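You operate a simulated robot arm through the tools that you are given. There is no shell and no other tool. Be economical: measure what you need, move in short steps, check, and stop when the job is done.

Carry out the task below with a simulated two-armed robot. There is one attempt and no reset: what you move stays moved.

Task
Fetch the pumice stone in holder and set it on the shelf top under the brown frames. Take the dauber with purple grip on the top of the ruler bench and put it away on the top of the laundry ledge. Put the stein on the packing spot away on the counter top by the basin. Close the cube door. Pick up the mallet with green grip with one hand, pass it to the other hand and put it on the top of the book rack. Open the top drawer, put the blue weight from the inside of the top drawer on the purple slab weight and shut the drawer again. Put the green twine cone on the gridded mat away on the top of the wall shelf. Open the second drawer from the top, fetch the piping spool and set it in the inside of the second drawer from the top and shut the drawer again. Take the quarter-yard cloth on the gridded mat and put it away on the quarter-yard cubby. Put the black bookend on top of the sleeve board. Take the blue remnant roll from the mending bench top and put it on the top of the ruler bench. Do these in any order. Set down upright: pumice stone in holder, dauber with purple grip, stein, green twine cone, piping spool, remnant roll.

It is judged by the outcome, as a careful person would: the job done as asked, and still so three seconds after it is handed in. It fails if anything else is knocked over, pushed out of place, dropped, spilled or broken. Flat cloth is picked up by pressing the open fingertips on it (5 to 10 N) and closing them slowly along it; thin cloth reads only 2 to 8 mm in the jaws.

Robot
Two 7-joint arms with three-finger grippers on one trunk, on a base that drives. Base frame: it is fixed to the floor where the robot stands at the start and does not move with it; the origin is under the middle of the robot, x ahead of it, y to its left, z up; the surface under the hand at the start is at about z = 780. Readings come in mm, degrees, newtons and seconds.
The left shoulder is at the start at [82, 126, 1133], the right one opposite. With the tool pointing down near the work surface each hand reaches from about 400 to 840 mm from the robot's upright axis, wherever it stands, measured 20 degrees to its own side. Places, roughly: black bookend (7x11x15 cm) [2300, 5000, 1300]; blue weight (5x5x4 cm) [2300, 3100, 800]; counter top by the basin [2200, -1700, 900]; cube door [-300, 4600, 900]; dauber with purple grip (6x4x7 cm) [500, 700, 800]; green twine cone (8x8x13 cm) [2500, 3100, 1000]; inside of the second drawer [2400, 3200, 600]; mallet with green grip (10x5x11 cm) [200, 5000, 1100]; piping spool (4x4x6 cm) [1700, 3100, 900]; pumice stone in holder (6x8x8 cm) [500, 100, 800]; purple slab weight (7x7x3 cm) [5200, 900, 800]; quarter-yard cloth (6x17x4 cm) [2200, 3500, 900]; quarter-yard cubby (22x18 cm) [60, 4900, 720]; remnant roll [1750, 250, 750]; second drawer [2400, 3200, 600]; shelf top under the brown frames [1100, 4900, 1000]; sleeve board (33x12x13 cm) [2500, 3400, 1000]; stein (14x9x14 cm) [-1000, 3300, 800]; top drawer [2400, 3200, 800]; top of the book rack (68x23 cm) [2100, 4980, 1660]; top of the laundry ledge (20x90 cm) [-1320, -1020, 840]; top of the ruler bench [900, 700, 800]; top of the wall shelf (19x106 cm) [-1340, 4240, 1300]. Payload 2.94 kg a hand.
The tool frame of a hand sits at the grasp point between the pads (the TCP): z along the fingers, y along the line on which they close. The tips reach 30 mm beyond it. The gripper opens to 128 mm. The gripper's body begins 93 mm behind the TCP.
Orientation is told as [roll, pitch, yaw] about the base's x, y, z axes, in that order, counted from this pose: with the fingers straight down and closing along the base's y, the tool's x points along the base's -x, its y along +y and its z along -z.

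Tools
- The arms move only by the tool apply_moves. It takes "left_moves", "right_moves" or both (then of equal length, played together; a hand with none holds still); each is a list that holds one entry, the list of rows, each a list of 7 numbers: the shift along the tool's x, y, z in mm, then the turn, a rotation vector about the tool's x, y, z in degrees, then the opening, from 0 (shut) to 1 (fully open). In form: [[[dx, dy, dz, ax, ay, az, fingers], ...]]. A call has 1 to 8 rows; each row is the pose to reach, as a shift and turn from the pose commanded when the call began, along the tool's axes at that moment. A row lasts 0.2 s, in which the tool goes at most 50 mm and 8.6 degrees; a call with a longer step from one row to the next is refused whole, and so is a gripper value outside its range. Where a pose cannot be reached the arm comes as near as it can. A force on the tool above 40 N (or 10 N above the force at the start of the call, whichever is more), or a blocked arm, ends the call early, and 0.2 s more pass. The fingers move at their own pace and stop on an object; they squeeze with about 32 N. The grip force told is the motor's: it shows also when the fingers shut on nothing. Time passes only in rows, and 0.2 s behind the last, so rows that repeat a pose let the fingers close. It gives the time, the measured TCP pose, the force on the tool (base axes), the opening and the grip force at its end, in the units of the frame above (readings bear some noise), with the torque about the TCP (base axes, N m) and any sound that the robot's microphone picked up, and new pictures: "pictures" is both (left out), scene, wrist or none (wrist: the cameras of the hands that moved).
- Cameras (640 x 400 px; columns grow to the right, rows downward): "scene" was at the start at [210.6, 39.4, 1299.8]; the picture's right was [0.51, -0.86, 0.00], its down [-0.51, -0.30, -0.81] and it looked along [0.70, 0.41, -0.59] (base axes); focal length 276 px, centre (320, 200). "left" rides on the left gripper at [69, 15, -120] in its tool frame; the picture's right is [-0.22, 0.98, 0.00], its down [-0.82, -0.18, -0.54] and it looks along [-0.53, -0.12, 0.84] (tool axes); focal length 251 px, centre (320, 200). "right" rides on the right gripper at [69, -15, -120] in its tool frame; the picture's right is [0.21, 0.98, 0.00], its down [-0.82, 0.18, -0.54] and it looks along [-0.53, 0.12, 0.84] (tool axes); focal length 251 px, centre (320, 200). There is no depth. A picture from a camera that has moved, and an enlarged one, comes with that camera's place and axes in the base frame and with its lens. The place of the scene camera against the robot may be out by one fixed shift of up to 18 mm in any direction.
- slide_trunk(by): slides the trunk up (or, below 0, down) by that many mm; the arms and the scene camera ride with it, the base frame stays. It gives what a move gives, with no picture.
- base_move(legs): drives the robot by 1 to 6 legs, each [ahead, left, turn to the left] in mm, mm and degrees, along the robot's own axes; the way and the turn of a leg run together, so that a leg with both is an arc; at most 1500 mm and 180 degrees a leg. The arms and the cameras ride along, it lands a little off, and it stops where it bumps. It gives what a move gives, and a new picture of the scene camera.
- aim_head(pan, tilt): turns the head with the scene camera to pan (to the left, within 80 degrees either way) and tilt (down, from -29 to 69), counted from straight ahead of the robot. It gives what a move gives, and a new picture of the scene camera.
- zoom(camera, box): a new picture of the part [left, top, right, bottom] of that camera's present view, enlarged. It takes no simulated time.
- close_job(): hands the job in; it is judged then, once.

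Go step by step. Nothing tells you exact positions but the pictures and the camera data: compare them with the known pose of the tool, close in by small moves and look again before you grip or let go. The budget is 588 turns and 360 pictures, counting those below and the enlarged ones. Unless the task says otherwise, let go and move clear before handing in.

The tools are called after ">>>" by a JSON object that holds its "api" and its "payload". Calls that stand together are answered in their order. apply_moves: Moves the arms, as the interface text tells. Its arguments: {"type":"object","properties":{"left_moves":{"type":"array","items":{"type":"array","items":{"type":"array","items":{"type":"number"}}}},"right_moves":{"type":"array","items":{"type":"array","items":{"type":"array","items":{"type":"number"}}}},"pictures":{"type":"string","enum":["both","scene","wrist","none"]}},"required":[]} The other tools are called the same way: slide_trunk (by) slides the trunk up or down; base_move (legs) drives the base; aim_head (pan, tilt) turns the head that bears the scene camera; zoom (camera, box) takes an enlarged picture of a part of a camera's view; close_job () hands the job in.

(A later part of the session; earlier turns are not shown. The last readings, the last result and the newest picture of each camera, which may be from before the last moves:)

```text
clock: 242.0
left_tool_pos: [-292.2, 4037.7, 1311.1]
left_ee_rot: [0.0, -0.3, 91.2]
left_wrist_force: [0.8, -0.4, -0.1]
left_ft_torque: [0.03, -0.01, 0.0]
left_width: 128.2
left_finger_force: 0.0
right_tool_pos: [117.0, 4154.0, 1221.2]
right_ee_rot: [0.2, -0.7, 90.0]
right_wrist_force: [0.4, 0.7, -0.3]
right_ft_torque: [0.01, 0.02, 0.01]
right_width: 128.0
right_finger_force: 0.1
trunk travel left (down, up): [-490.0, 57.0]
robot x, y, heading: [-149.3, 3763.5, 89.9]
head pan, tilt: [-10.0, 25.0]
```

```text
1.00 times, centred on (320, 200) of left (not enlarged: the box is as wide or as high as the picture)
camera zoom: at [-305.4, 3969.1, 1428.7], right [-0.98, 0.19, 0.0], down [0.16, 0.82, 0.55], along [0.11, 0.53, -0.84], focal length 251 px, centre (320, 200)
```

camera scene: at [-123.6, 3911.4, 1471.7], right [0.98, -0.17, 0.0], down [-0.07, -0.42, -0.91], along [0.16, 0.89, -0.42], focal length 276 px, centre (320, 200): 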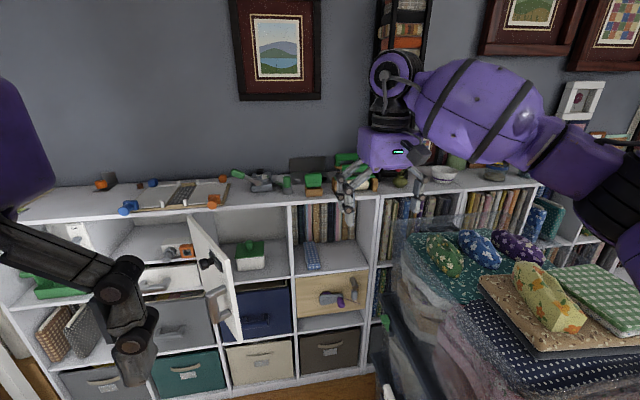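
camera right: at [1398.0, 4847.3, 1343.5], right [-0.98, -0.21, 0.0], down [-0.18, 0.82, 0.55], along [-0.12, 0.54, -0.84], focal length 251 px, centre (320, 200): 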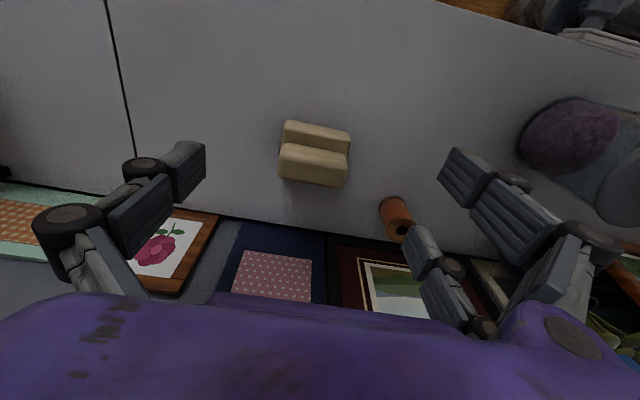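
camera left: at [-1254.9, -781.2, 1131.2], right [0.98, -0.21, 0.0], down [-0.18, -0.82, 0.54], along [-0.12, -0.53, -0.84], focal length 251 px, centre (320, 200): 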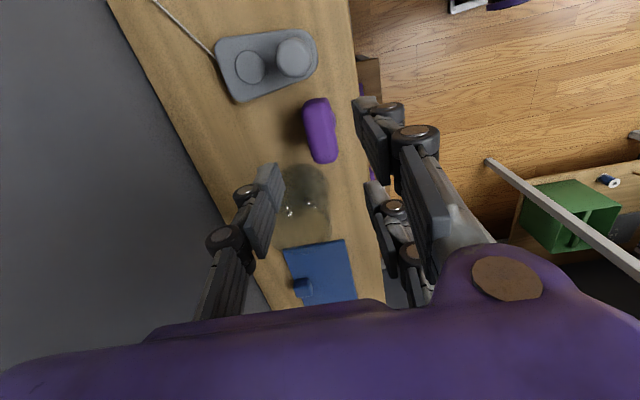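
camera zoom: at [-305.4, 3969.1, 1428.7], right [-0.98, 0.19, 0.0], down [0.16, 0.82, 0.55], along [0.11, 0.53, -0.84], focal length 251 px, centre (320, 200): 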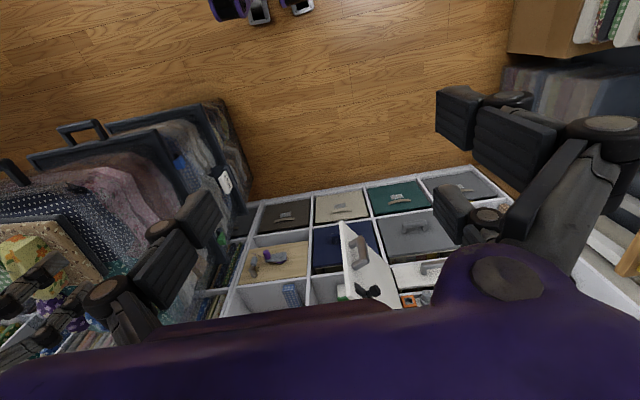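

The door is hinged on its left at about [-431, 4850] and is open 60°, its outer face with the handle toward me. I'll move closer and push it shut with closed left fingers above the handle.

>>> {"api": "base_move", "payload": {"legs": [[430, 80, 0]]}}

>>> {"api": "aim_head", "payload": {"pan": 10, "tilt": 50}}

```text
clock: 244.6
left_tool_pos: [-371.4, 4462.6, 1310.4]
left_ee_rot: [0.1, -0.4, 91.1]
left_wrist_force: [0.1, 0.7, -0.5]
left_ft_torque: [-0.01, 0.0, -0.01]
left_width: 128.1
left_finger_force: 0.0
right_tool_pos: [36.0, 4578.3, 1220.1]
right_ee_rot: [0.2, -0.4, 89.9]
right_wrist_force: [-0.1, -0.5, -0.3]
right_ft_torque: [-0.01, 0.0, 0.01]
right_width: 127.7
right_finger_force: 0.1
trunk travel left (down, up): [-490.0, 57.0]
robot x, y, heading: [-229.1, 4187.8, 90.1]
head pan, tilt: [-10.0, 25.0]
camera scene: at [-202.7, 4333.7, 1471.8], right [0.98, -0.17, 0.0], down [-0.07, -0.42, -0.91], along [0.16, 0.89, -0.42], focal length 276 px, centre (320, 200)
```

scene: 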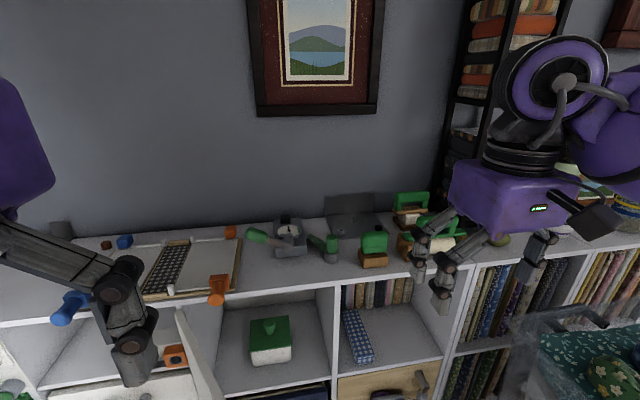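

```text
clock: 245.5
left_tool_pos: [-370.6, 4464.5, 1309.8]
left_ee_rot: [0.0, -0.1, 91.1]
left_wrist_force: [-0.9, -0.8, 0.8]
left_ft_torque: [0.01, -0.01, 0.02]
left_width: 128.1
left_finger_force: 0.1
right_tool_pos: [36.2, 4578.6, 1218.9]
right_ee_rot: [0.1, -0.5, 89.9]
right_wrist_force: [-0.2, 0.3, 0.3]
right_ft_torque: [-0.01, 0.0, 0.0]
right_width: 128.0
right_finger_force: 0.1
trunk travel left (down, up): [-490.0, 57.0]
robot x, y, heading: [-228.1, 4179.9, 89.9]
head pan, tilt: [10.0, 50.0]
camera scene: at [-232.0, 4319.4, 1434.3], right [0.99, 0.17, 0.0], down [0.13, -0.75, -0.64], along [-0.11, 0.63, -0.77], focal length 276 px, centre (320, 200)
```

scene: 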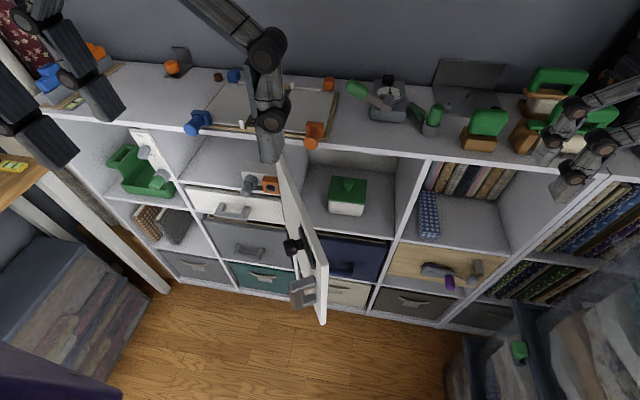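

>>> {"api": "apply_moves", "payload": {"left_moves": [[[0, 0, 45, 0, 0, 0, 0.6], [0, 0, 90, 0, 0, 0, 0.2], [0, 0, 135, 0, 0, 0, 0], [0, 0, 180, 0, 0, 0, 0], [-15, 0, 225, 0, 0, 0, 0], [-30, 0, 270, 0, 0, 0, 0], [-45, 0, 310, 0, 0, 0, 0], [-60, 0, 325, 0, 0, 0, 0]]], "pictures": "both"}}

```text
clock: 247.3
left_tool_pos: [-374.8, 4525.9, 983.5]
left_ee_rot: [-0.1, -0.2, 91.1]
left_wrist_force: [0.0, 0.9, 0.3]
left_ft_torque: [-0.03, -0.02, 0.01]
left_width: 0.1
left_finger_force: 2.2
left hand out of reach, approached as far as the arm can: row 3, 4, 5
right_tool_pos: [35.3, 4578.7, 1219.0]
right_ee_rot: [0.2, -0.4, 89.8]
right_wrist_force: [-0.2, 0.6, 0.0]
right_ft_torque: [-0.08, -0.01, 0.03]
right_width: 127.9
right_finger_force: 0.1
trunk travel left (down, up): [-490.0, 57.0]
robot x, y, heading: [-231.8, 4185.4, 90.1]
head pan, tilt: [10.0, 50.0]
camera scene: at [-228.7, 4322.6, 1436.2], right [0.99, 0.11, 0.0], down [0.09, -0.74, -0.66], along [-0.07, 0.66, -0.75], focal length 276 px, centre (320, 200)
camera left: at [-387.7, 4455.7, 1101.9], right [-0.98, 0.2, 0.0], down [0.16, 0.82, 0.54], along [0.11, 0.53, -0.84], focal length 251 px, centre (320, 200)
```

scene: 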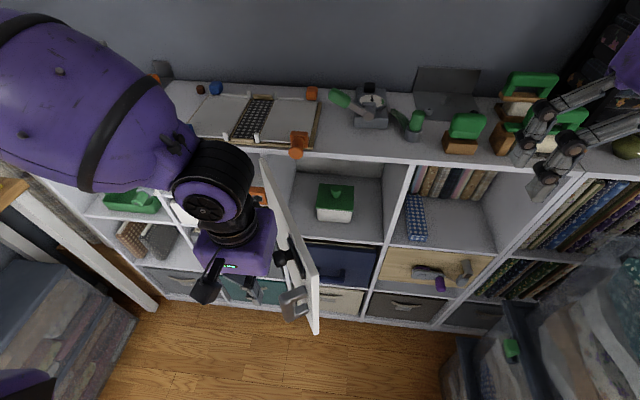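
left: 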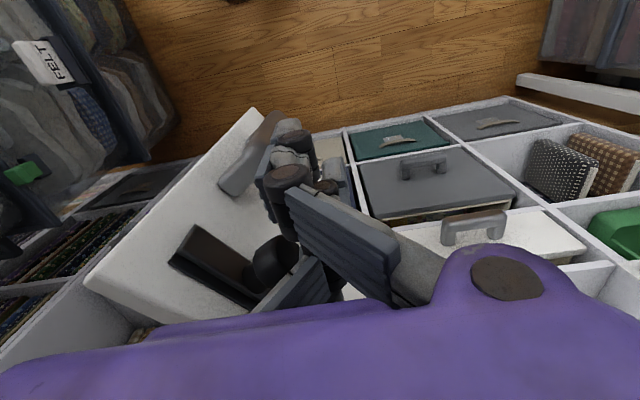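

I'm beside the outer face of the door with fingers closed. Pushing along the door's arc now.

>>> {"api": "apply_moves", "payload": {"left_moves": [[[-21, -39, 0, 0, 0, 0, 0], [-42, -78, 0, 0, 0, 0, 0], [-65, -113, 0, 0, 0, 0, 0], [-90, -147, 0, 0, 0, 0, 0], [-119, -172, 0, 0, 0, 0, 0], [-149, -195, 0, 0, 0, 0, 0], [-183, -212, 0, 0, 0, 0, 0], [-217, -227, 0, 0, 0, 0, 0]]], "pictures": "both"}}

```text
clock: 249.1
left_tool_pos: [-331.0, 4611.4, 1093.6]
left_ee_rot: [0.0, -0.3, 91.2]
left_wrist_force: [-0.3, 1.2, 0.4]
left_ft_torque: [-0.06, 0.0, -0.02]
left_width: 0.2
left_finger_force: 2.6
left hand out of reach, approached as far as the arm can: row 1, 2, 3, 4, 5, 6, 7, 8
right_tool_pos: [37.4, 4579.4, 1219.7]
right_ee_rot: [0.3, -0.5, 90.0]
right_wrist_force: [0.0, 0.3, -0.3]
right_ft_torque: [-0.02, 0.0, -0.01]
right_width: 128.0
right_finger_force: 0.1
trunk travel left (down, up): [-490.0, 57.0]
robot x, y, heading: [-231.5, 4185.9, 90.0]
head pan, tilt: [10.0, 50.0]
camera scene: at [-231.0, 4319.9, 1434.3], right [0.98, 0.17, 0.0], down [0.13, -0.75, -0.64], along [-0.11, 0.63, -0.77], focal length 276 px, centre (320, 200)
camera left: at [-344.6, 4542.2, 1212.0], right [-0.98, 0.19, 0.0], down [0.16, 0.82, 0.54], along [0.11, 0.53, -0.84], focal length 251 px, centre (320, 200)
```

scene: 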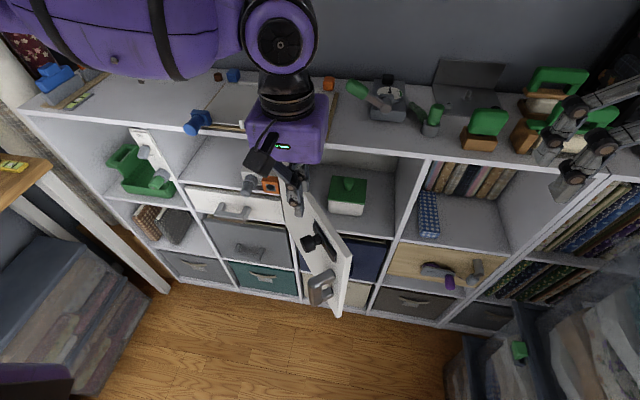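
left: 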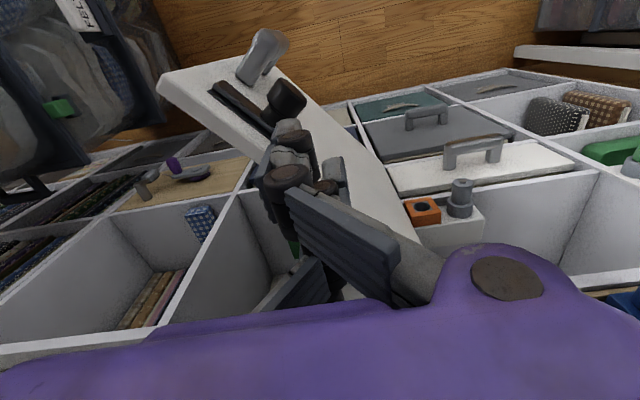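

The arm ran out of reach because the trunk is high. I'll raise both hands, lower the trunk, and push again from a better posture.

>>> {"api": "apply_moves", "payload": {"left_moves": [[[20, 10, -40, 0, 0, 0, 0], [40, 20, -80, 0, 0, 0, 0], [70, 30, -115, 0, 0, 0, 0], [100, 40, -150, 0, 0, 0, 0], [125, 45, -190, 0, 0, 0, 0]]], "right_moves": [[[20, 20, -40, 0, 0, 0, 1], [40, 40, -80, 0, 0, 0, 1], [60, 60, -120, 0, 0, 0, 1], [80, 80, -160, 0, 0, 0, 1], [100, 100, -200, 0, 0, 0, 1]]], "pictures": "none"}}

>>> {"api": "slide_trunk", "payload": {"by": -260}}

```text
clock: 250.3
left_tool_pos: [-374.7, 4483.8, 1290.6]
left_ee_rot: [0.0, -0.3, 91.1]
left_wrist_force: [-0.2, -0.8, -0.3]
left_ft_torque: [0.08, -0.04, -0.01]
left_width: 0.0
left_finger_force: 2.4
right_tool_pos: [-66.0, 4475.2, 1420.4]
right_ee_rot: [0.1, -0.5, 89.9]
right_wrist_force: [-0.2, 0.1, -0.3]
right_ft_torque: [0.03, 0.0, -0.04]
right_width: 128.1
right_finger_force: 0.1
trunk travel left (down, up): [-490.0, 57.0]
robot x, y, heading: [-229.2, 4181.0, 89.9]
head pan, tilt: [10.0, 50.0]
```

```text
clock: 252.5
left_tool_pos: [-374.4, 4488.9, 1046.9]
left_ee_rot: [-0.1, 0.2, 91.2]
left_wrist_force: [-0.4, 1.7, -0.3]
left_ft_torque: [0.0, 0.02, 0.01]
left_width: 0.0
left_finger_force: 3.1
right_tool_pos: [-62.4, 4484.7, 1178.3]
right_ee_rot: [0.1, -0.5, 88.8]
right_wrist_force: [2.1, 17.4, 1.1]
right_ft_torque: [-0.49, 0.04, -1.12]
right_width: 126.8
right_finger_force: 0.0
trunk travel left (down, up): [-250.0, 297.0]
robot x, y, heading: [-229.9, 4187.9, 90.1]
head pan, tilt: [10.0, 50.0]
stopped: the force on the tool passed its limit at 46 N (the readings are from after the stop); the commanded pose is now the measured one
```

Something touched the right hand as the trunk came down. Looking.

>>> {"api": "aim_head", "payload": {"pan": -20, "tilt": 50}}

>>> {"api": "zoom", "payload": {"camera": "right", "box": [0, 0, 640, 400]}}

```text
clock: 253.5
left_tool_pos: [-374.5, 4489.6, 1047.2]
left_ee_rot: [0.0, -0.2, 91.1]
left_wrist_force: [2.6, 51.6, -30.2]
left_ft_torque: [-3.83, 0.12, -0.23]
left_width: 0.1
left_finger_force: 2.5
right_tool_pos: [-62.9, 4481.9, 1179.3]
right_ee_rot: [0.1, -0.4, 89.2]
right_wrist_force: [-0.2, -0.6, -0.4]
right_ft_torque: [0.01, 0.01, -0.02]
right_width: 128.1
right_finger_force: 0.1
trunk travel left (down, up): [-250.0, 297.0]
robot x, y, heading: [-230.1, 4181.9, 89.9]
head pan, tilt: [-20.0, 50.0]
camera scene: at [-226.7, 4404.9, 1180.8], right [0.99, 0.1, 0.0], down [0.08, -0.76, -0.64], along [-0.07, 0.64, -0.77], focal length 276 px, centre (320, 200)
```

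scene: 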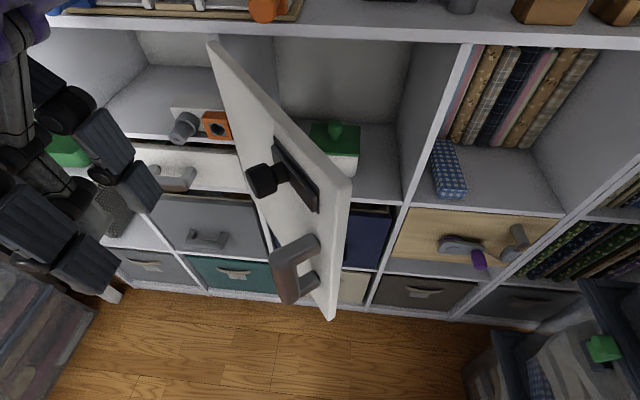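

```text
1.00 times, centred on (320, 200) of right (not enlarged: the box is as wide or as high as the picture)
camera zoom: at [-47.2, 4412.8, 1299.0], right [-0.98, -0.2, 0.0], down [-0.17, 0.82, 0.55], along [-0.11, 0.54, -0.84], focal length 251 px, centre (320, 200)
```

zoom: 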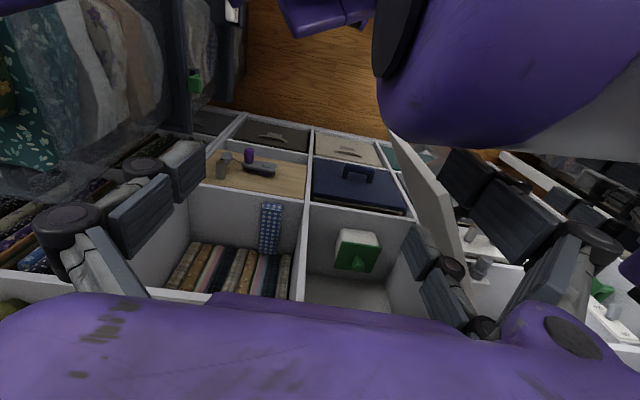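

The hands were too close to the robot's own head and torso as it came down. I'll move both outward.

>>> {"api": "apply_moves", "payload": {"left_moves": [[[-10, 30, 0, 0, 0, 0, 0], [-20, 60, 0, 0, 0, 0, 0], [-20, 90, 0, 0, 0, 0, 0]]], "right_moves": [[[-20, -40, 0, 0, 0, 0, 1], [-40, -80, 0, 0, 0, 0, 1], [-60, -110, 0, 0, 0, 0, 1]]], "pictures": "scene"}}

```text
clock: 254.3
left_tool_pos: [-466.1, 4506.2, 1048.1]
left_ee_rot: [-0.1, 0.1, 91.0]
left_wrist_force: [-0.2, 0.3, 0.1]
left_ft_torque: [-0.02, -0.04, 0.0]
left_width: 0.0
left_finger_force: 2.7
right_tool_pos: [9.0, 4555.4, 1131.9]
right_ee_rot: [0.3, -0.5, 89.2]
right_wrist_force: [-0.4, 0.3, -0.3]
right_ft_torque: [-0.04, 0.01, -0.01]
right_width: 128.0
right_finger_force: 0.1
right hand out of reach, approached as far as the arm can: row 1, 2, 3
trunk travel left (down, up): [-250.0, 297.0]
robot x, y, heading: [-232.1, 4183.7, 90.0]
head pan, tilt: [-20.0, 50.0]
camera scene: at [-193.1, 4401.5, 1180.8], right [0.94, -0.34, 0.0], down [-0.26, -0.72, -0.64], along [0.22, 0.6, -0.77], focal length 276 px, centre (320, 200)
```

scene: 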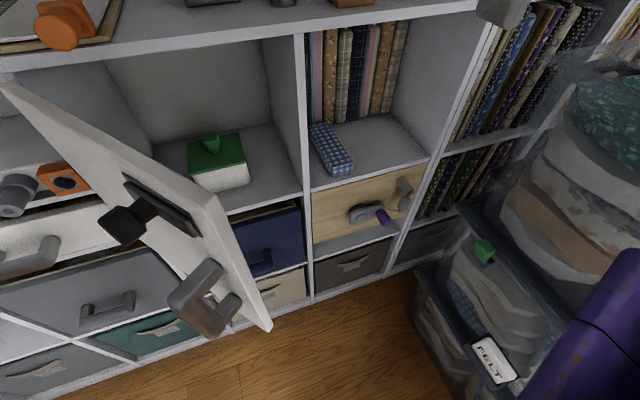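

Forces are clear now. I'll back up a bit for a more comfortable arm posture.

>>> {"api": "base_move", "payload": {"legs": [[-200, 0, 0]]}}

>>> {"api": "aim_head", "payload": {"pan": 0, "tilt": 35}}

```text
clock: 255.9
left_tool_pos: [-465.1, 4304.9, 1047.4]
left_ee_rot: [-0.1, 0.0, 91.1]
left_wrist_force: [-0.4, -1.0, -0.4]
left_ft_torque: [0.02, 0.0, -0.03]
left_width: 0.0
left_finger_force: 3.2
right_tool_pos: [9.4, 4353.3, 1132.6]
right_ee_rot: [0.3, -0.5, 89.1]
right_wrist_force: [0.9, -0.8, 0.9]
right_ft_torque: [0.06, -0.01, -0.05]
right_width: 128.2
right_finger_force: 0.0
trunk travel left (down, up): [-250.0, 297.0]
robot x, y, heading: [-233.4, 3982.3, 90.1]
head pan, tilt: [-20.0, 50.0]
camera scene: at [-192.5, 4198.8, 1181.0], right [0.94, -0.34, 0.0], down [-0.26, -0.72, -0.64], along [0.22, 0.6, -0.77], focal length 276 px, centre (320, 200)
```

scene: 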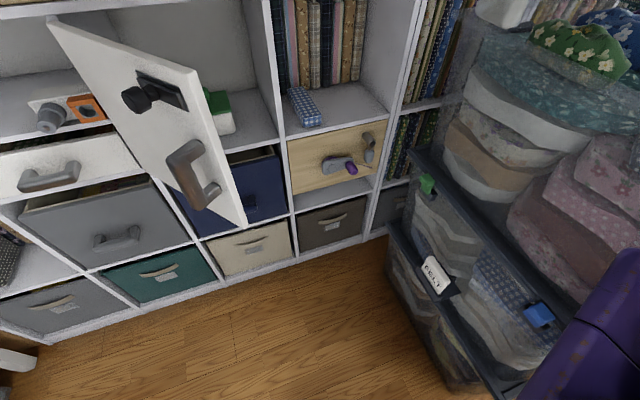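

```text
clock: 256.7
left_tool_pos: [-464.3, 4304.5, 1046.6]
left_ee_rot: [-0.1, 0.1, 91.1]
left_wrist_force: [-0.2, 0.6, 0.3]
left_ft_torque: [0.01, 0.0, 0.03]
left_width: 0.0
left_finger_force: 3.0
right_tool_pos: [9.9, 4353.7, 1133.0]
right_ee_rot: [0.3, -0.5, 89.1]
right_wrist_force: [-0.3, 0.1, -0.9]
right_ft_torque: [0.01, -0.03, 0.01]
right_width: 127.9
right_finger_force: 0.0
trunk travel left (down, up): [-250.0, 297.0]
robot x, y, heading: [-231.2, 3984.8, 90.0]
head pan, tilt: [0.0, 35.0]
camera scene: at [-218.8, 4215.1, 1202.6], right [1.0, 0.0, 0.0], down [0.0, -0.57, -0.82], along [0.0, 0.82, -0.57], focal length 276 px, centre (320, 200)
```

scene: 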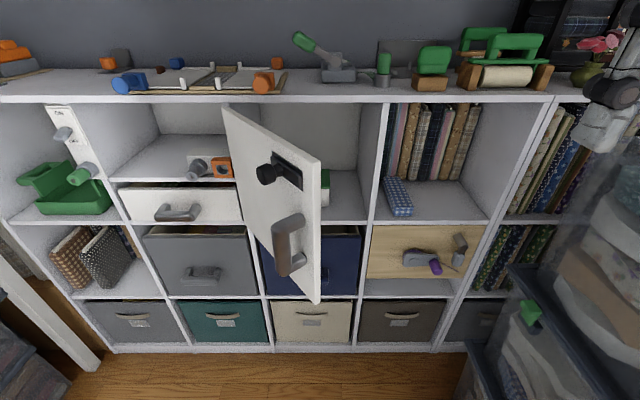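

Now the door is clear to see: hinge [-428, 4829], free edge about [-221, 4565], open roughly 52°. I'll bring the left fingers to its outer face near the free top corner.

>>> {"api": "apply_moves", "payload": {"left_moves": [[[-40, -20, 5, 0, 0, 0, 0], [-80, -40, 15, 0, 0, 0, 0], [-120, -62, 25, 0, 0, 0, 0], [-160, -86, 35, 0, 0, 0, 0], [-200, -112, 45, 0, 0, 0, 0], [-222, -135, 55, 0, 0, 0, 0]]], "pictures": "both"}}

```text
clock: 258.1
left_tool_pos: [-334.4, 4527.5, 990.3]
left_ee_rot: [-0.1, 0.1, 91.1]
left_wrist_force: [-0.2, 0.5, -0.1]
left_ft_torque: [-0.03, 0.0, 0.03]
left_width: 0.0
left_finger_force: 2.7
right_tool_pos: [9.1, 4353.6, 1133.0]
right_ee_rot: [0.2, -0.4, 89.1]
right_wrist_force: [0.2, 0.0, -0.2]
right_ft_torque: [-0.01, 0.04, -0.03]
right_width: 127.7
right_finger_force: 0.1
trunk travel left (down, up): [-250.0, 297.0]
robot x, y, heading: [-229.5, 3982.3, 89.9]
head pan, tilt: [0.0, 35.0]
camera scene: at [-218.8, 4216.3, 1202.4], right [1.0, 0.0, 0.0], down [0.0, -0.57, -0.82], along [0.0, 0.82, -0.57], focal length 276 px, centre (320, 200)
camera left: at [-348.7, 4458.9, 1109.3], right [-0.98, 0.2, 0.0], down [0.16, 0.83, 0.54], along [0.11, 0.53, -0.84], focal length 251 px, centre (320, 200)
```

scene: 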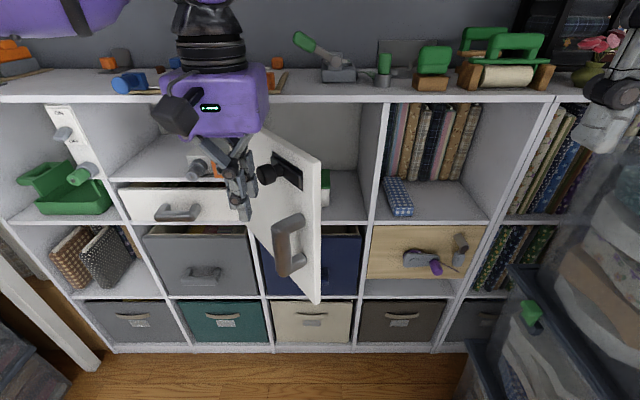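
left: 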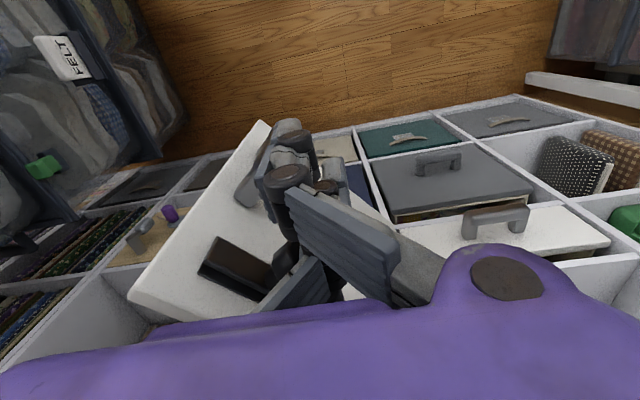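

>>> {"api": "apply_moves", "payload": {"left_moves": [[[-30, -38, 0, 0, 0, 0, 0], [-60, -76, 0, 0, 0, 0, 0], [-82, -101, 0, 0, 0, 0, 0], [-103, -125, 0, 0, 0, 0, 0], [-124, -141, 0, 0, 0, 0, 0], [-144, -156, 0, 0, 0, 0, 0], [-167, -168, 0, 0, 0, 0, 0], [-190, -180, 0, 0, 0, 0, 0]]], "pictures": "scene"}}

```text
clock: 259.9
left_tool_pos: [-330.0, 4533.0, 992.2]
left_ee_rot: [0.2, 0.2, 90.8]
left_wrist_force: [-0.4, 1.0, -0.2]
left_ft_torque: [0.0, 0.0, 0.06]
left_width: 0.0
left_finger_force: 3.0
left hand out of reach, approached as far as the arm can: row 1, 2, 3, 4, 5, 6, 7, 8
right_tool_pos: [8.8, 4352.8, 1132.5]
right_ee_rot: [0.3, -0.5, 89.1]
right_wrist_force: [0.6, 0.3, -0.5]
right_ft_torque: [0.0, 0.02, 0.02]
right_width: 128.1
right_finger_force: 0.1
trunk travel left (down, up): [-250.0, 297.0]
robot x, y, heading: [-231.7, 3985.9, 90.1]
head pan, tilt: [0.0, 35.0]
camera scene: at [-218.9, 4215.0, 1202.7], right [1.0, 0.0, 0.0], down [0.0, -0.57, -0.82], along [0.0, 0.82, -0.57], focal length 276 px, centre (320, 200)
```

scene: 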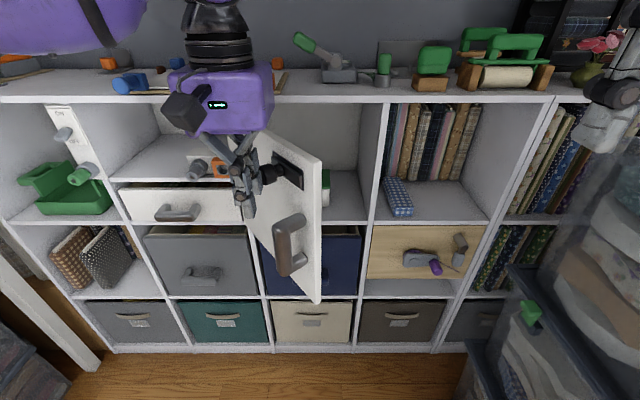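

The left hand stops there because of arm limits at this trunk height. I'll raise the trunk to its initial height, where this region was reachable, and push again.

>>> {"api": "slide_trunk", "payload": {"by": 100}}

>>> {"api": "apply_moves", "payload": {"left_moves": [[[0, 0, 45, 0, 0, 0, 0], [0, 0, 90, 0, 0, 0, 0], [-20, -15, 97, 0, 0, 0, 0], [-35, -45, 97, 0, 0, 0, 0], [-55, -74, 97, 0, 0, 0, 0]]], "pictures": "scene"}}

```text
clock: 261.2
left_tool_pos: [-329.7, 4518.7, 1126.5]
left_ee_rot: [0.0, -4.9, 90.7]
left_wrist_force: [0.2, 0.1, 0.3]
left_ft_torque: [-0.01, 0.02, 0.0]
left_width: 0.0
left_finger_force: 2.7
right_tool_pos: [8.7, 4353.9, 1232.9]
right_ee_rot: [0.4, -0.4, 89.1]
right_wrist_force: [-0.1, 0.8, 0.1]
right_ft_torque: [0.02, 0.01, 0.01]
right_width: 128.0
right_finger_force: 0.0
trunk travel left (down, up): [-350.0, 197.0]
robot x, y, heading: [-231.5, 3981.4, 90.1]
head pan, tilt: [0.0, 35.0]
```

```text
clock: 262.4
left_tool_pos: [-328.6, 4526.1, 1034.4]
left_ee_rot: [0.0, -5.0, 90.8]
left_wrist_force: [-0.2, 0.4, -0.1]
left_ft_torque: [0.01, 0.04, 0.01]
left_width: 0.0
left_finger_force: 3.5
left hand out of reach, approached as far as the arm can: row 3, 4, 5
right_tool_pos: [8.4, 4353.8, 1233.9]
right_ee_rot: [0.3, -0.5, 89.1]
right_wrist_force: [0.1, -0.5, 0.0]
right_ft_torque: [0.06, -0.03, 0.02]
right_width: 127.7
right_finger_force: 0.1
trunk travel left (down, up): [-350.0, 197.0]
robot x, y, heading: [-226.3, 3983.9, 90.0]
head pan, tilt: [0.0, 35.0]
camera scene: at [-218.9, 4189.5, 1301.9], right [1.0, 0.0, 0.0], down [0.0, -0.57, -0.82], along [0.0, 0.82, -0.57], focal length 276 px, centre (320, 200)
```

scene: 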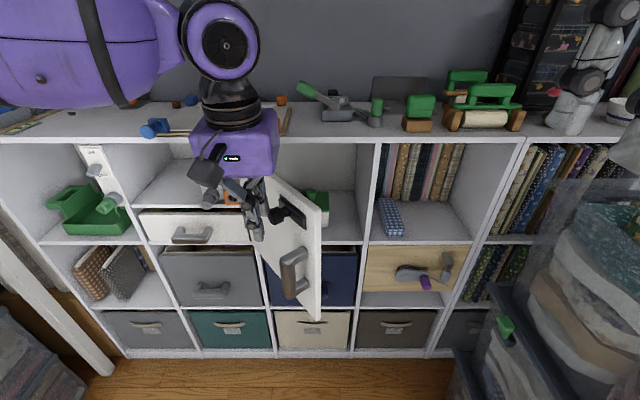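

Same limit, so I'll let the base do the pushing: lower the fingers beside the door, then arc the base forward and to the right.

>>> {"api": "apply_moves", "payload": {"left_moves": [[[0, 0, 22, 0, 0, 0, 0], [0, 0, 45, 0, 0, 0, 0], [0, 0, 45, 0, 0, 0, 0]]], "pictures": "none"}}

```text
clock: 263.2
left_tool_pos: [-333.8, 4531.7, 992.1]
left_ee_rot: [0.1, -4.9, 90.8]
left_wrist_force: [0.3, 0.1, 0.1]
left_ft_torque: [-0.02, -0.01, 0.03]
left_width: 0.2
left_finger_force: 3.4
left hand out of reach, approached as far as the arm can: row 2, 3
right_tool_pos: [8.8, 4353.5, 1232.9]
right_ee_rot: [0.3, -0.5, 89.1]
right_wrist_force: [-0.6, 0.1, -0.6]
right_ft_torque: [0.02, -0.01, 0.03]
right_width: 128.1
right_finger_force: 0.1
trunk travel left (down, up): [-350.0, 197.0]
robot x, y, heading: [-230.5, 3983.6, 89.8]
head pan, tilt: [0.0, 35.0]
```

>>> {"api": "base_move", "payload": {"legs": [[100, 10, -13]]}}

```text
clock: 264.4
left_tool_pos: [-207.6, 4641.6, 992.5]
left_ee_rot: [0.0, -4.9, 77.7]
left_wrist_force: [-0.3, 0.1, -0.5]
left_ft_torque: [-0.02, -0.02, 0.0]
left_width: 0.2
left_finger_force: 3.0
right_tool_pos: [87.1, 4390.7, 1233.5]
right_ee_rot: [0.3, -0.5, 76.0]
right_wrist_force: [-0.4, -0.6, -0.5]
right_ft_torque: [-0.01, -0.01, 0.0]
right_width: 128.1
right_finger_force: 0.1
trunk travel left (down, up): [-350.0, 197.0]
robot x, y, heading: [-228.4, 4082.2, 76.8]
head pan, tilt: [0.0, 35.0]
camera scene: at [-169.8, 4284.3, 1301.9], right [0.97, -0.23, 0.0], down [-0.13, -0.56, -0.82], along [0.19, 0.8, -0.57], focal length 276 px, centre (320, 200)
```

scene: 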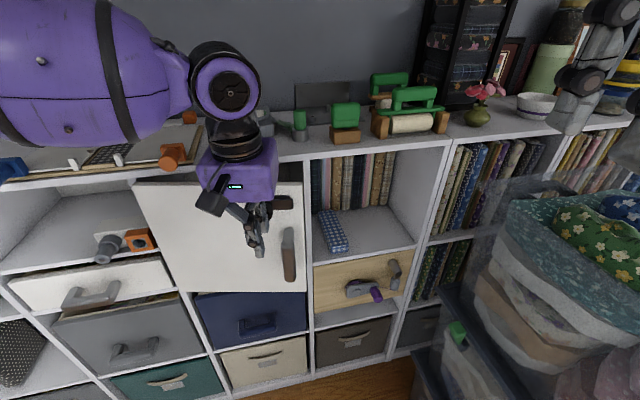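

The door is swinging shut. Continuing the push.

>>> {"api": "base_move", "payload": {"legs": [[140, 40, -5]]}}

```text
clock: 265.5
left_tool_pos: [-183.2, 4709.4, 991.6]
left_ee_rot: [-0.3, -3.9, 74.6]
left_wrist_force: [0.0, -3.0, -2.2]
left_ft_torque: [-0.13, 0.0, -0.1]
left_width: 0.0
left_finger_force: 2.8
right_tool_pos: [99.5, 4451.7, 1232.0]
right_ee_rot: [0.3, -0.5, 73.7]
right_wrist_force: [-0.5, -0.4, -0.3]
right_ft_torque: [-0.07, -0.06, 0.0]
right_width: 128.0
right_finger_force: 0.0
trunk travel left (down, up): [-350.0, 197.0]
robot x, y, heading: [-232.2, 4155.8, 74.5]
head pan, tilt: [0.0, 35.0]
stopped in leg 1: the force on the tool passed its limit at 74 N (the readings are from after the stop); the commanded pose is now the measured one
camera scene: at [-163.5, 4357.6, 1301.5], right [0.96, -0.27, 0.0], down [-0.15, -0.55, -0.82], along [0.22, 0.79, -0.57], focal length 276 px, centre (320, 200)
```

scene: 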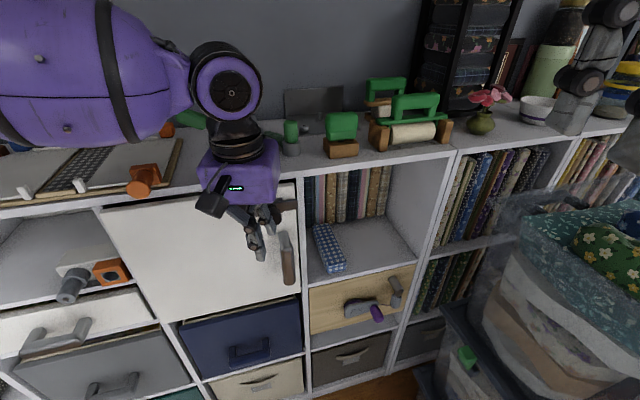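

The push met firm resistance; the door looks shut. I'll back away and check.

>>> {"api": "base_move", "payload": {"legs": [[-170, 0, 0]]}}

>>> {"api": "aim_head", "payload": {"pan": 15, "tilt": 35}}

```text
clock: 267.0
left_tool_pos: [-228.6, 4543.7, 992.3]
left_ee_rot: [-0.2, -3.9, 74.7]
left_wrist_force: [0.0, 0.2, -0.6]
left_ft_torque: [0.04, -0.01, -0.03]
left_width: 0.0
left_finger_force: 3.1
right_tool_pos: [53.5, 4286.7, 1231.9]
right_ee_rot: [0.3, -0.4, 73.5]
right_wrist_force: [-0.3, 0.3, -0.4]
right_ft_torque: [-0.01, 0.0, -0.02]
right_width: 128.1
right_finger_force: 0.0
trunk travel left (down, up): [-350.0, 197.0]
robot x, y, heading: [-276.4, 3990.4, 74.2]
head pan, tilt: [0.0, 35.0]
camera scene: at [-208.7, 4193.0, 1301.9], right [0.96, -0.27, 0.0], down [-0.15, -0.55, -0.82], along [0.22, 0.79, -0.57], focal length 276 px, centre (320, 200)
```

scene: 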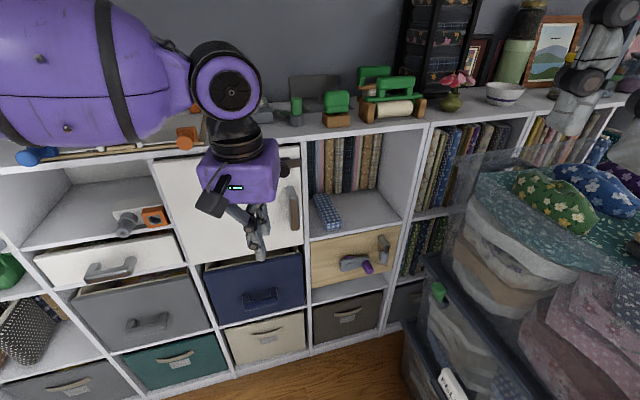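

```text
clock: 267.8
left_tool_pos: [-228.7, 4545.3, 992.0]
left_ee_rot: [-0.3, -4.0, 74.7]
left_wrist_force: [-0.1, -0.6, 0.0]
left_ft_torque: [0.01, 0.01, 0.02]
left_width: 0.1
left_finger_force: 2.9
right_tool_pos: [52.5, 4286.2, 1231.7]
right_ee_rot: [0.3, -0.5, 73.5]
right_wrist_force: [0.1, -0.1, -0.1]
right_ft_torque: [-0.03, 0.0, 0.0]
right_width: 128.0
right_finger_force: 0.1
trunk travel left (down, up): [-350.0, 197.0]
robot x, y, heading: [-278.7, 3997.9, 74.2]
head pan, tilt: [15.0, 35.0]
camera scene: at [-231.3, 4196.4, 1301.9], right [1.0, -0.01, 0.0], down [-0.01, -0.57, -0.82], along [0.01, 0.82, -0.57], focal length 276 px, centre (320, 200)
```

scene: 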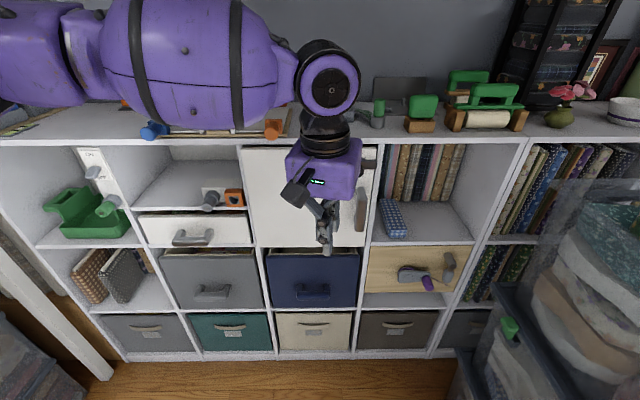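

>>> {"api": "apply_moves", "payload": {"left_moves": [[[20, 30, -30, 0, 0, 0, 0.2], [40, 60, -60, 0, 0, 0, 0.4], [50, 95, -90, 0, 0, 0, 0.6], [50, 130, -120, 0, 0, 0, 0.8], [50, 160, -150, 0, 0, 0, 1]]], "pictures": "none"}}

>>> {"api": "zoom", "payload": {"camera": "scene", "box": [220, 120, 400, 270]}}

```text
clock: 269.0
left_tool_pos: [-399.8, 4528.5, 1137.8]
left_ee_rot: [-0.2, -3.8, 74.5]
left_wrist_force: [0.0, -0.1, 0.8]
left_ft_torque: [0.01, -0.04, -0.01]
left_width: 124.4
left_finger_force: 0.1
right_tool_pos: [53.6, 4287.0, 1233.0]
right_ee_rot: [0.3, -0.5, 73.5]
right_wrist_force: [-0.6, -0.7, 0.3]
right_ft_torque: [0.03, -0.01, -0.01]
right_width: 127.9
right_finger_force: 0.2
trunk travel left (down, up): [-350.0, 197.0]
robot x, y, heading: [-276.4, 3996.1, 74.5]
head pan, tilt: [15.0, 35.0]
```

```text
2.67 times, centred on (310, 195) of scene
camera zoom: at [-232.0, 4196.0, 1302.0], right [1.0, -0.01, 0.0], down [-0.01, -0.57, -0.82], along [0.01, 0.82, -0.57], focal length 736 px, centre (347, 213)
```

zoom: 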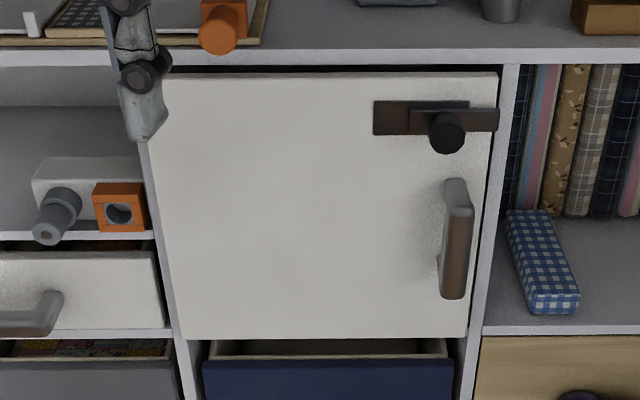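

The door is shut. Next the mallet: I'll raise and retract the left hand, then bring the base in front of the mallet's part of the shelf, left of the bins.

>>> {"api": "apply_moves", "payload": {"left_moves": [[[25, 0, -35, 0, 0, 0, 1], [50, 0, -70, 0, 0, 0, 1], [80, 0, -105, 0, 0, 0, 1], [110, 0, -130, 0, 0, 0, 1]]], "pictures": "none"}}

>>> {"api": "base_move", "payload": {"legs": [[400, -10, 8]]}}

```text
clock: 270.0
left_tool_pos: [-431.9, 4412.4, 1261.0]
left_ee_rot: [-0.1, -3.9, 74.6]
left_wrist_force: [-0.8, 0.1, -0.1]
left_ft_torque: [0.02, -0.03, -0.02]
left_width: 127.8
left_finger_force: 0.1
right_tool_pos: [52.9, 4285.2, 1233.2]
right_ee_rot: [0.4, -0.7, 73.3]
right_wrist_force: [-0.3, -0.1, -0.5]
right_ft_torque: [0.05, 0.02, 0.01]
right_width: 128.0
right_finger_force: 0.0
trunk travel left (down, up): [-350.0, 197.0]
robot x, y, heading: [-275.1, 3996.0, 74.2]
head pan, tilt: [15.0, 35.0]
```

```text
clock: 272.4
left_tool_pos: [-400.3, 4774.6, 1261.0]
left_ee_rot: [-0.2, -4.0, 82.6]
left_wrist_force: [0.0, -0.5, -0.3]
left_ft_torque: [-0.01, 0.02, 0.0]
left_width: 128.1
left_finger_force: 0.1
right_tool_pos: [99.0, 4716.7, 1233.5]
right_ee_rot: [0.4, -0.5, 81.7]
right_wrist_force: [0.2, 0.2, -0.2]
right_ft_torque: [0.02, -0.01, -0.02]
right_width: 128.0
right_finger_force: 0.1
trunk travel left (down, up): [-350.0, 197.0]
robot x, y, heading: [-189.0, 4382.2, 82.5]
head pan, tilt: [15.0, 35.0]
camera scene: at [-170.6, 4586.1, 1301.9], right [0.99, 0.13, 0.0], down [0.07, -0.57, -0.82], along [-0.11, 0.81, -0.57], focal length 276 px, centre (320, 200)
```

scene: 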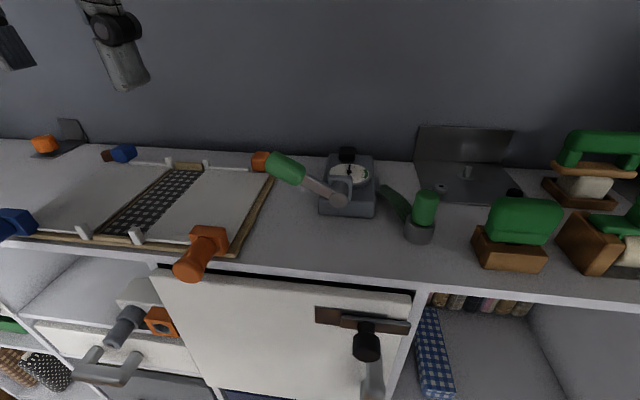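

>>> {"api": "aim_head", "payload": {"pan": -25, "tilt": 35}}

>>> {"api": "zoom", "payload": {"camera": "right", "box": [0, 0, 640, 400]}}

```text
clock: 273.5
left_tool_pos: [-399.5, 4774.4, 1260.1]
left_ee_rot: [-0.2, -4.1, 82.7]
left_wrist_force: [0.3, -0.8, 0.4]
left_ft_torque: [0.03, 0.0, -0.01]
left_width: 128.2
left_finger_force: 0.0
right_tool_pos: [100.7, 4717.7, 1232.4]
right_ee_rot: [0.3, -0.4, 81.6]
right_wrist_force: [0.2, 0.7, 0.0]
right_ft_torque: [0.0, 0.0, 0.03]
right_width: 128.0
right_finger_force: 0.0
trunk travel left (down, up): [-350.0, 197.0]
robot x, y, heading: [-186.9, 4380.0, 82.3]
head pan, tilt: [-25.0, 35.0]
camera scene: at [-113.6, 4574.4, 1302.3], right [0.86, -0.52, 0.0], down [-0.29, -0.49, -0.82], along [0.43, 0.7, -0.57], focal length 276 px, centre (320, 200)
```

scene: 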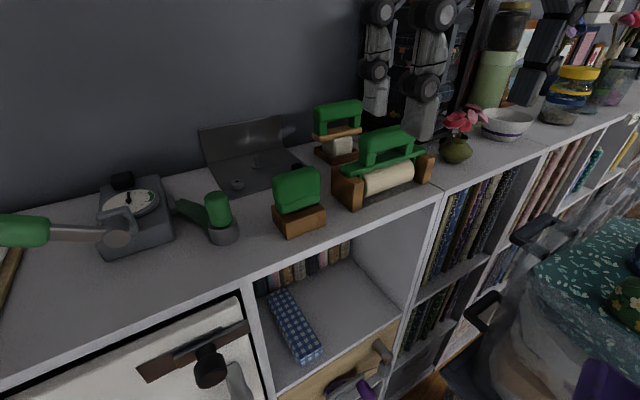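

```text
1.00 times, centred on (320, 200) of right (not enlarged: the box is as wide or as high as the picture)
camera zoom: at [105.3, 4645.4, 1353.5], right [-1.0, -0.07, 0.0], down [-0.06, 0.83, 0.55], along [-0.04, 0.55, -0.84], focal length 251 px, centre (320, 200)
```

zoom: 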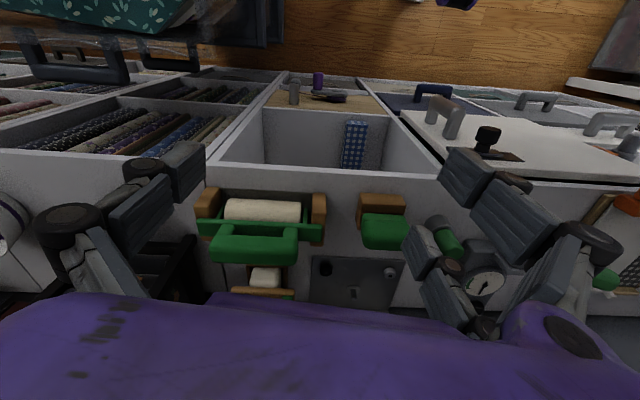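

>>> {"api": "zoom", "payload": {"camera": "scene", "box": [300, 80, 440, 220]}}

```text
2.86 times, centred on (370, 150) of scene
camera zoom: at [-113.6, 4574.4, 1302.3], right [0.86, -0.52, 0.0], down [-0.29, -0.49, -0.82], along [0.43, 0.7, -0.57], focal length 789 px, centre (177, 343)
```

zoom: 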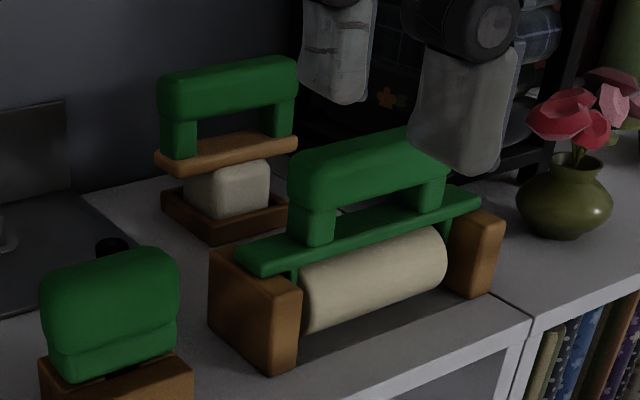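

The mallet is a green arch handle on a wooden plate with a pale head, resting in a tray near [187, 5000]; its bar is at z≈1145 and runs along x. I'll turn the right hand so it closes along y.

>>> {"api": "apply_moves", "payload": {"right_moves": [[[0, 0, -10, 0, 0, 8.5, 1], [0, 0, -20, 0, 0, 17, 1], [0, 0, -30, 0, 0, 25.5, 1], [0, 0, -40, 0, 0, 34, 1], [0, 0, -40, 0, 0, 42.5, 1], [0, 0, -40, 0, 0, 51, 1], [0, 0, -40, 0, 0, 59.5, 1], [0, 0, -40, 0, 0, 68, 1]]], "pictures": "none"}}

```text
clock: 275.3
left_tool_pos: [-399.7, 4774.4, 1261.3]
left_ee_rot: [-0.2, -4.0, 82.7]
left_wrist_force: [0.1, -0.2, -0.2]
left_ft_torque: [0.0, 0.02, 0.01]
left_width: 128.3
left_finger_force: 0.0
right_tool_pos: [89.7, 4720.1, 1258.5]
right_ee_rot: [0.8, 0.1, 13.5]
right_wrist_force: [0.5, -0.6, -0.2]
right_ft_torque: [-0.02, 0.03, 0.05]
right_width: 127.9
right_finger_force: 0.0
right hand out of reach, approached as far as the arm can: row 3, 4, 5, 6, 7, 8
trunk travel left (down, up): [-350.0, 197.0]
robot x, y, heading: [-184.2, 4383.1, 82.4]
head pan, tilt: [-25.0, 35.0]
```

>>> {"api": "base_move", "payload": {"legs": [[60, -55, 0]]}}

>>> {"api": "apply_moves", "payload": {"right_moves": [[[-14, 35, -5, 0, 0, 3, 1], [-28, 72, -5, 0, 0, 6, 1], [-42, 109, -5, 0, 0, 9, 1], [-56, 146, -5, 0, 0, 13.5, 1], [-72, 178, -5, 0, 0, 13.5, 1], [-92, 200, 0, 0, 0, 13.5, 1]]], "pictures": "both"}}

```text
clock: 276.5
left_tool_pos: [-335.8, 4827.1, 1261.3]
left_ee_rot: [-0.2, -4.0, 82.7]
left_wrist_force: [-0.3, 0.0, 0.2]
left_ft_torque: [-0.01, 0.0, 0.05]
left_width: 127.8
left_finger_force: 0.0
right_tool_pos: [151.2, 4772.4, 1259.9]
right_ee_rot: [0.7, 0.3, 13.6]
right_wrist_force: [0.1, -0.6, -0.1]
right_ft_torque: [0.0, 0.01, -0.01]
right_width: 128.0
right_finger_force: 0.0
trunk travel left (down, up): [-350.0, 197.0]
robot x, y, heading: [-123.8, 4437.3, 82.3]
head pan, tilt: [-25.0, 35.0]
camera scene: at [-49.6, 4625.0, 1301.9], right [0.84, -0.54, 0.0], down [-0.31, -0.48, -0.82], along [0.44, 0.69, -0.57], focal length 276 px, centre (320, 200)
```

scene: 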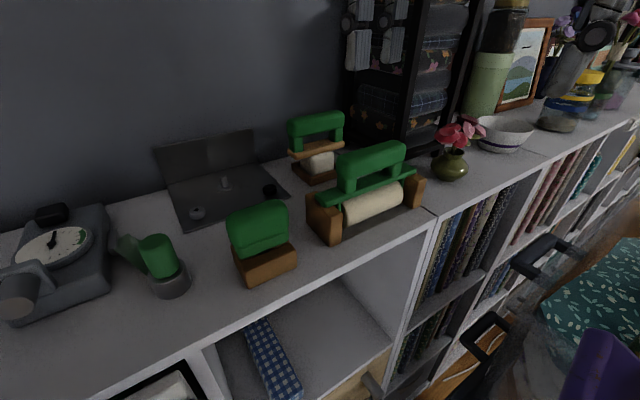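

```text
clock: 278.1
left_tool_pos: [-345.9, 4810.8, 1263.2]
left_ee_rot: [-0.5, -4.7, 82.5]
left_wrist_force: [-0.2, -0.8, 1.0]
left_ft_torque: [0.04, -0.02, -0.03]
left_width: 128.0
left_finger_force: 0.1
right_tool_pos: [179.7, 4971.1, 1272.8]
right_ee_rot: [1.8, -0.4, 1.1]
right_wrist_force: [0.5, 0.6, -0.9]
right_ft_torque: [-0.05, -0.01, -0.01]
right_width: 127.7
right_finger_force: 0.1
trunk travel left (down, up): [-350.0, 197.0]
robot x, y, heading: [-124.5, 4430.4, 82.1]
head pan, tilt: [-25.0, 35.0]
stopped in row 6 (right hand): the arm was blocked; the commanded pose is now the measured one
camera scene: at [-63.7, 4611.6, 1306.4], right [0.88, -0.48, 0.0], down [-0.26, -0.48, -0.84], along [0.4, 0.73, -0.55], focal length 276 px, centre (320, 200)
camera right: at [111.4, 4950.3, 1393.5], right [-0.23, 0.97, 0.03], down [0.81, 0.18, 0.55], along [0.53, 0.15, -0.83], focal length 251 px, centre (320, 200)
```

scene: 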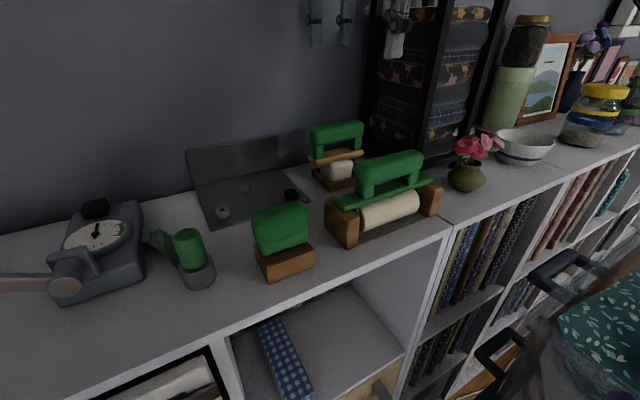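
right: 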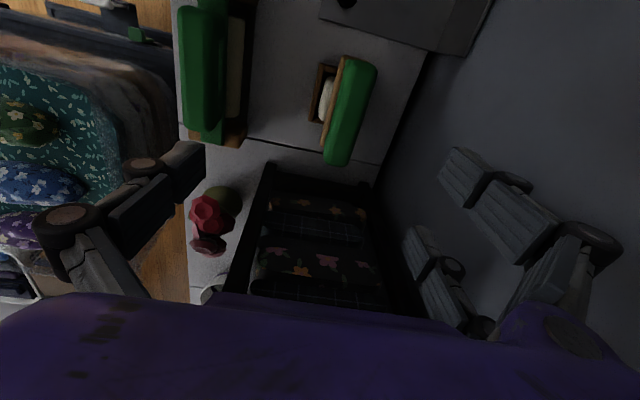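

The hand was blocked at the end of that move, but the mallet is right below: bar centre about [165, 4996]. I'll narrow the fingers and go on in small steps.

>>> {"api": "apply_moves", "payload": {"right_moves": [[[5, 5, 15, 0, 0, 0, 0.6], [10, 12, 30, 0, 0, 0, 0.6], [14, 18, 45, 0, 0, 0, 0.6], [15, 24, 60, 0, 0, 0, 0.6]]], "pictures": "wrist"}}

```text
clock: 279.3
left_tool_pos: [-349.1, 4807.7, 1263.5]
left_ee_rot: [-0.5, -4.9, 82.6]
left_wrist_force: [0.1, -0.8, 0.4]
left_ft_torque: [0.03, -0.03, 0.0]
left_width: 128.2
left_finger_force: 0.1
right_tool_pos: [157.1, 4989.9, 1224.4]
right_ee_rot: [3.2, -0.5, 1.8]
right_wrist_force: [0.7, 0.0, -0.5]
right_ft_torque: [-0.05, 0.01, -0.02]
right_width: 76.7
right_finger_force: 0.0
trunk travel left (down, up): [-350.0, 197.0]
robot x, y, heading: [-130.6, 4428.7, 82.2]
head pan, tilt: [-25.0, 35.0]
stopped in row 4 (right hand): the arm was blocked; the commanded pose is now the measured one
camera right: at [89.0, 4966.2, 1343.8], right [-0.24, 0.97, 0.05], down [0.81, 0.17, 0.56], along [0.53, 0.18, -0.83], focal length 251 px, centre (320, 200)
```

right: 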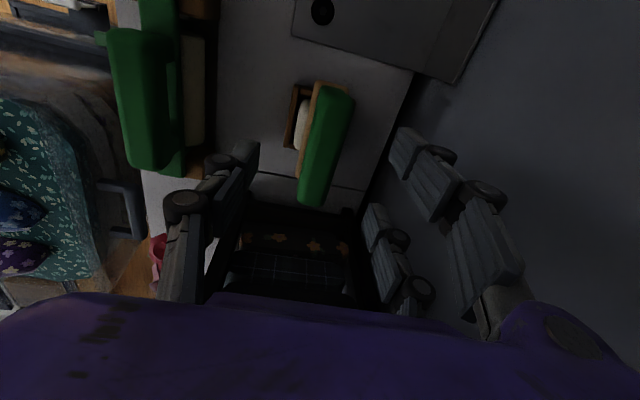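

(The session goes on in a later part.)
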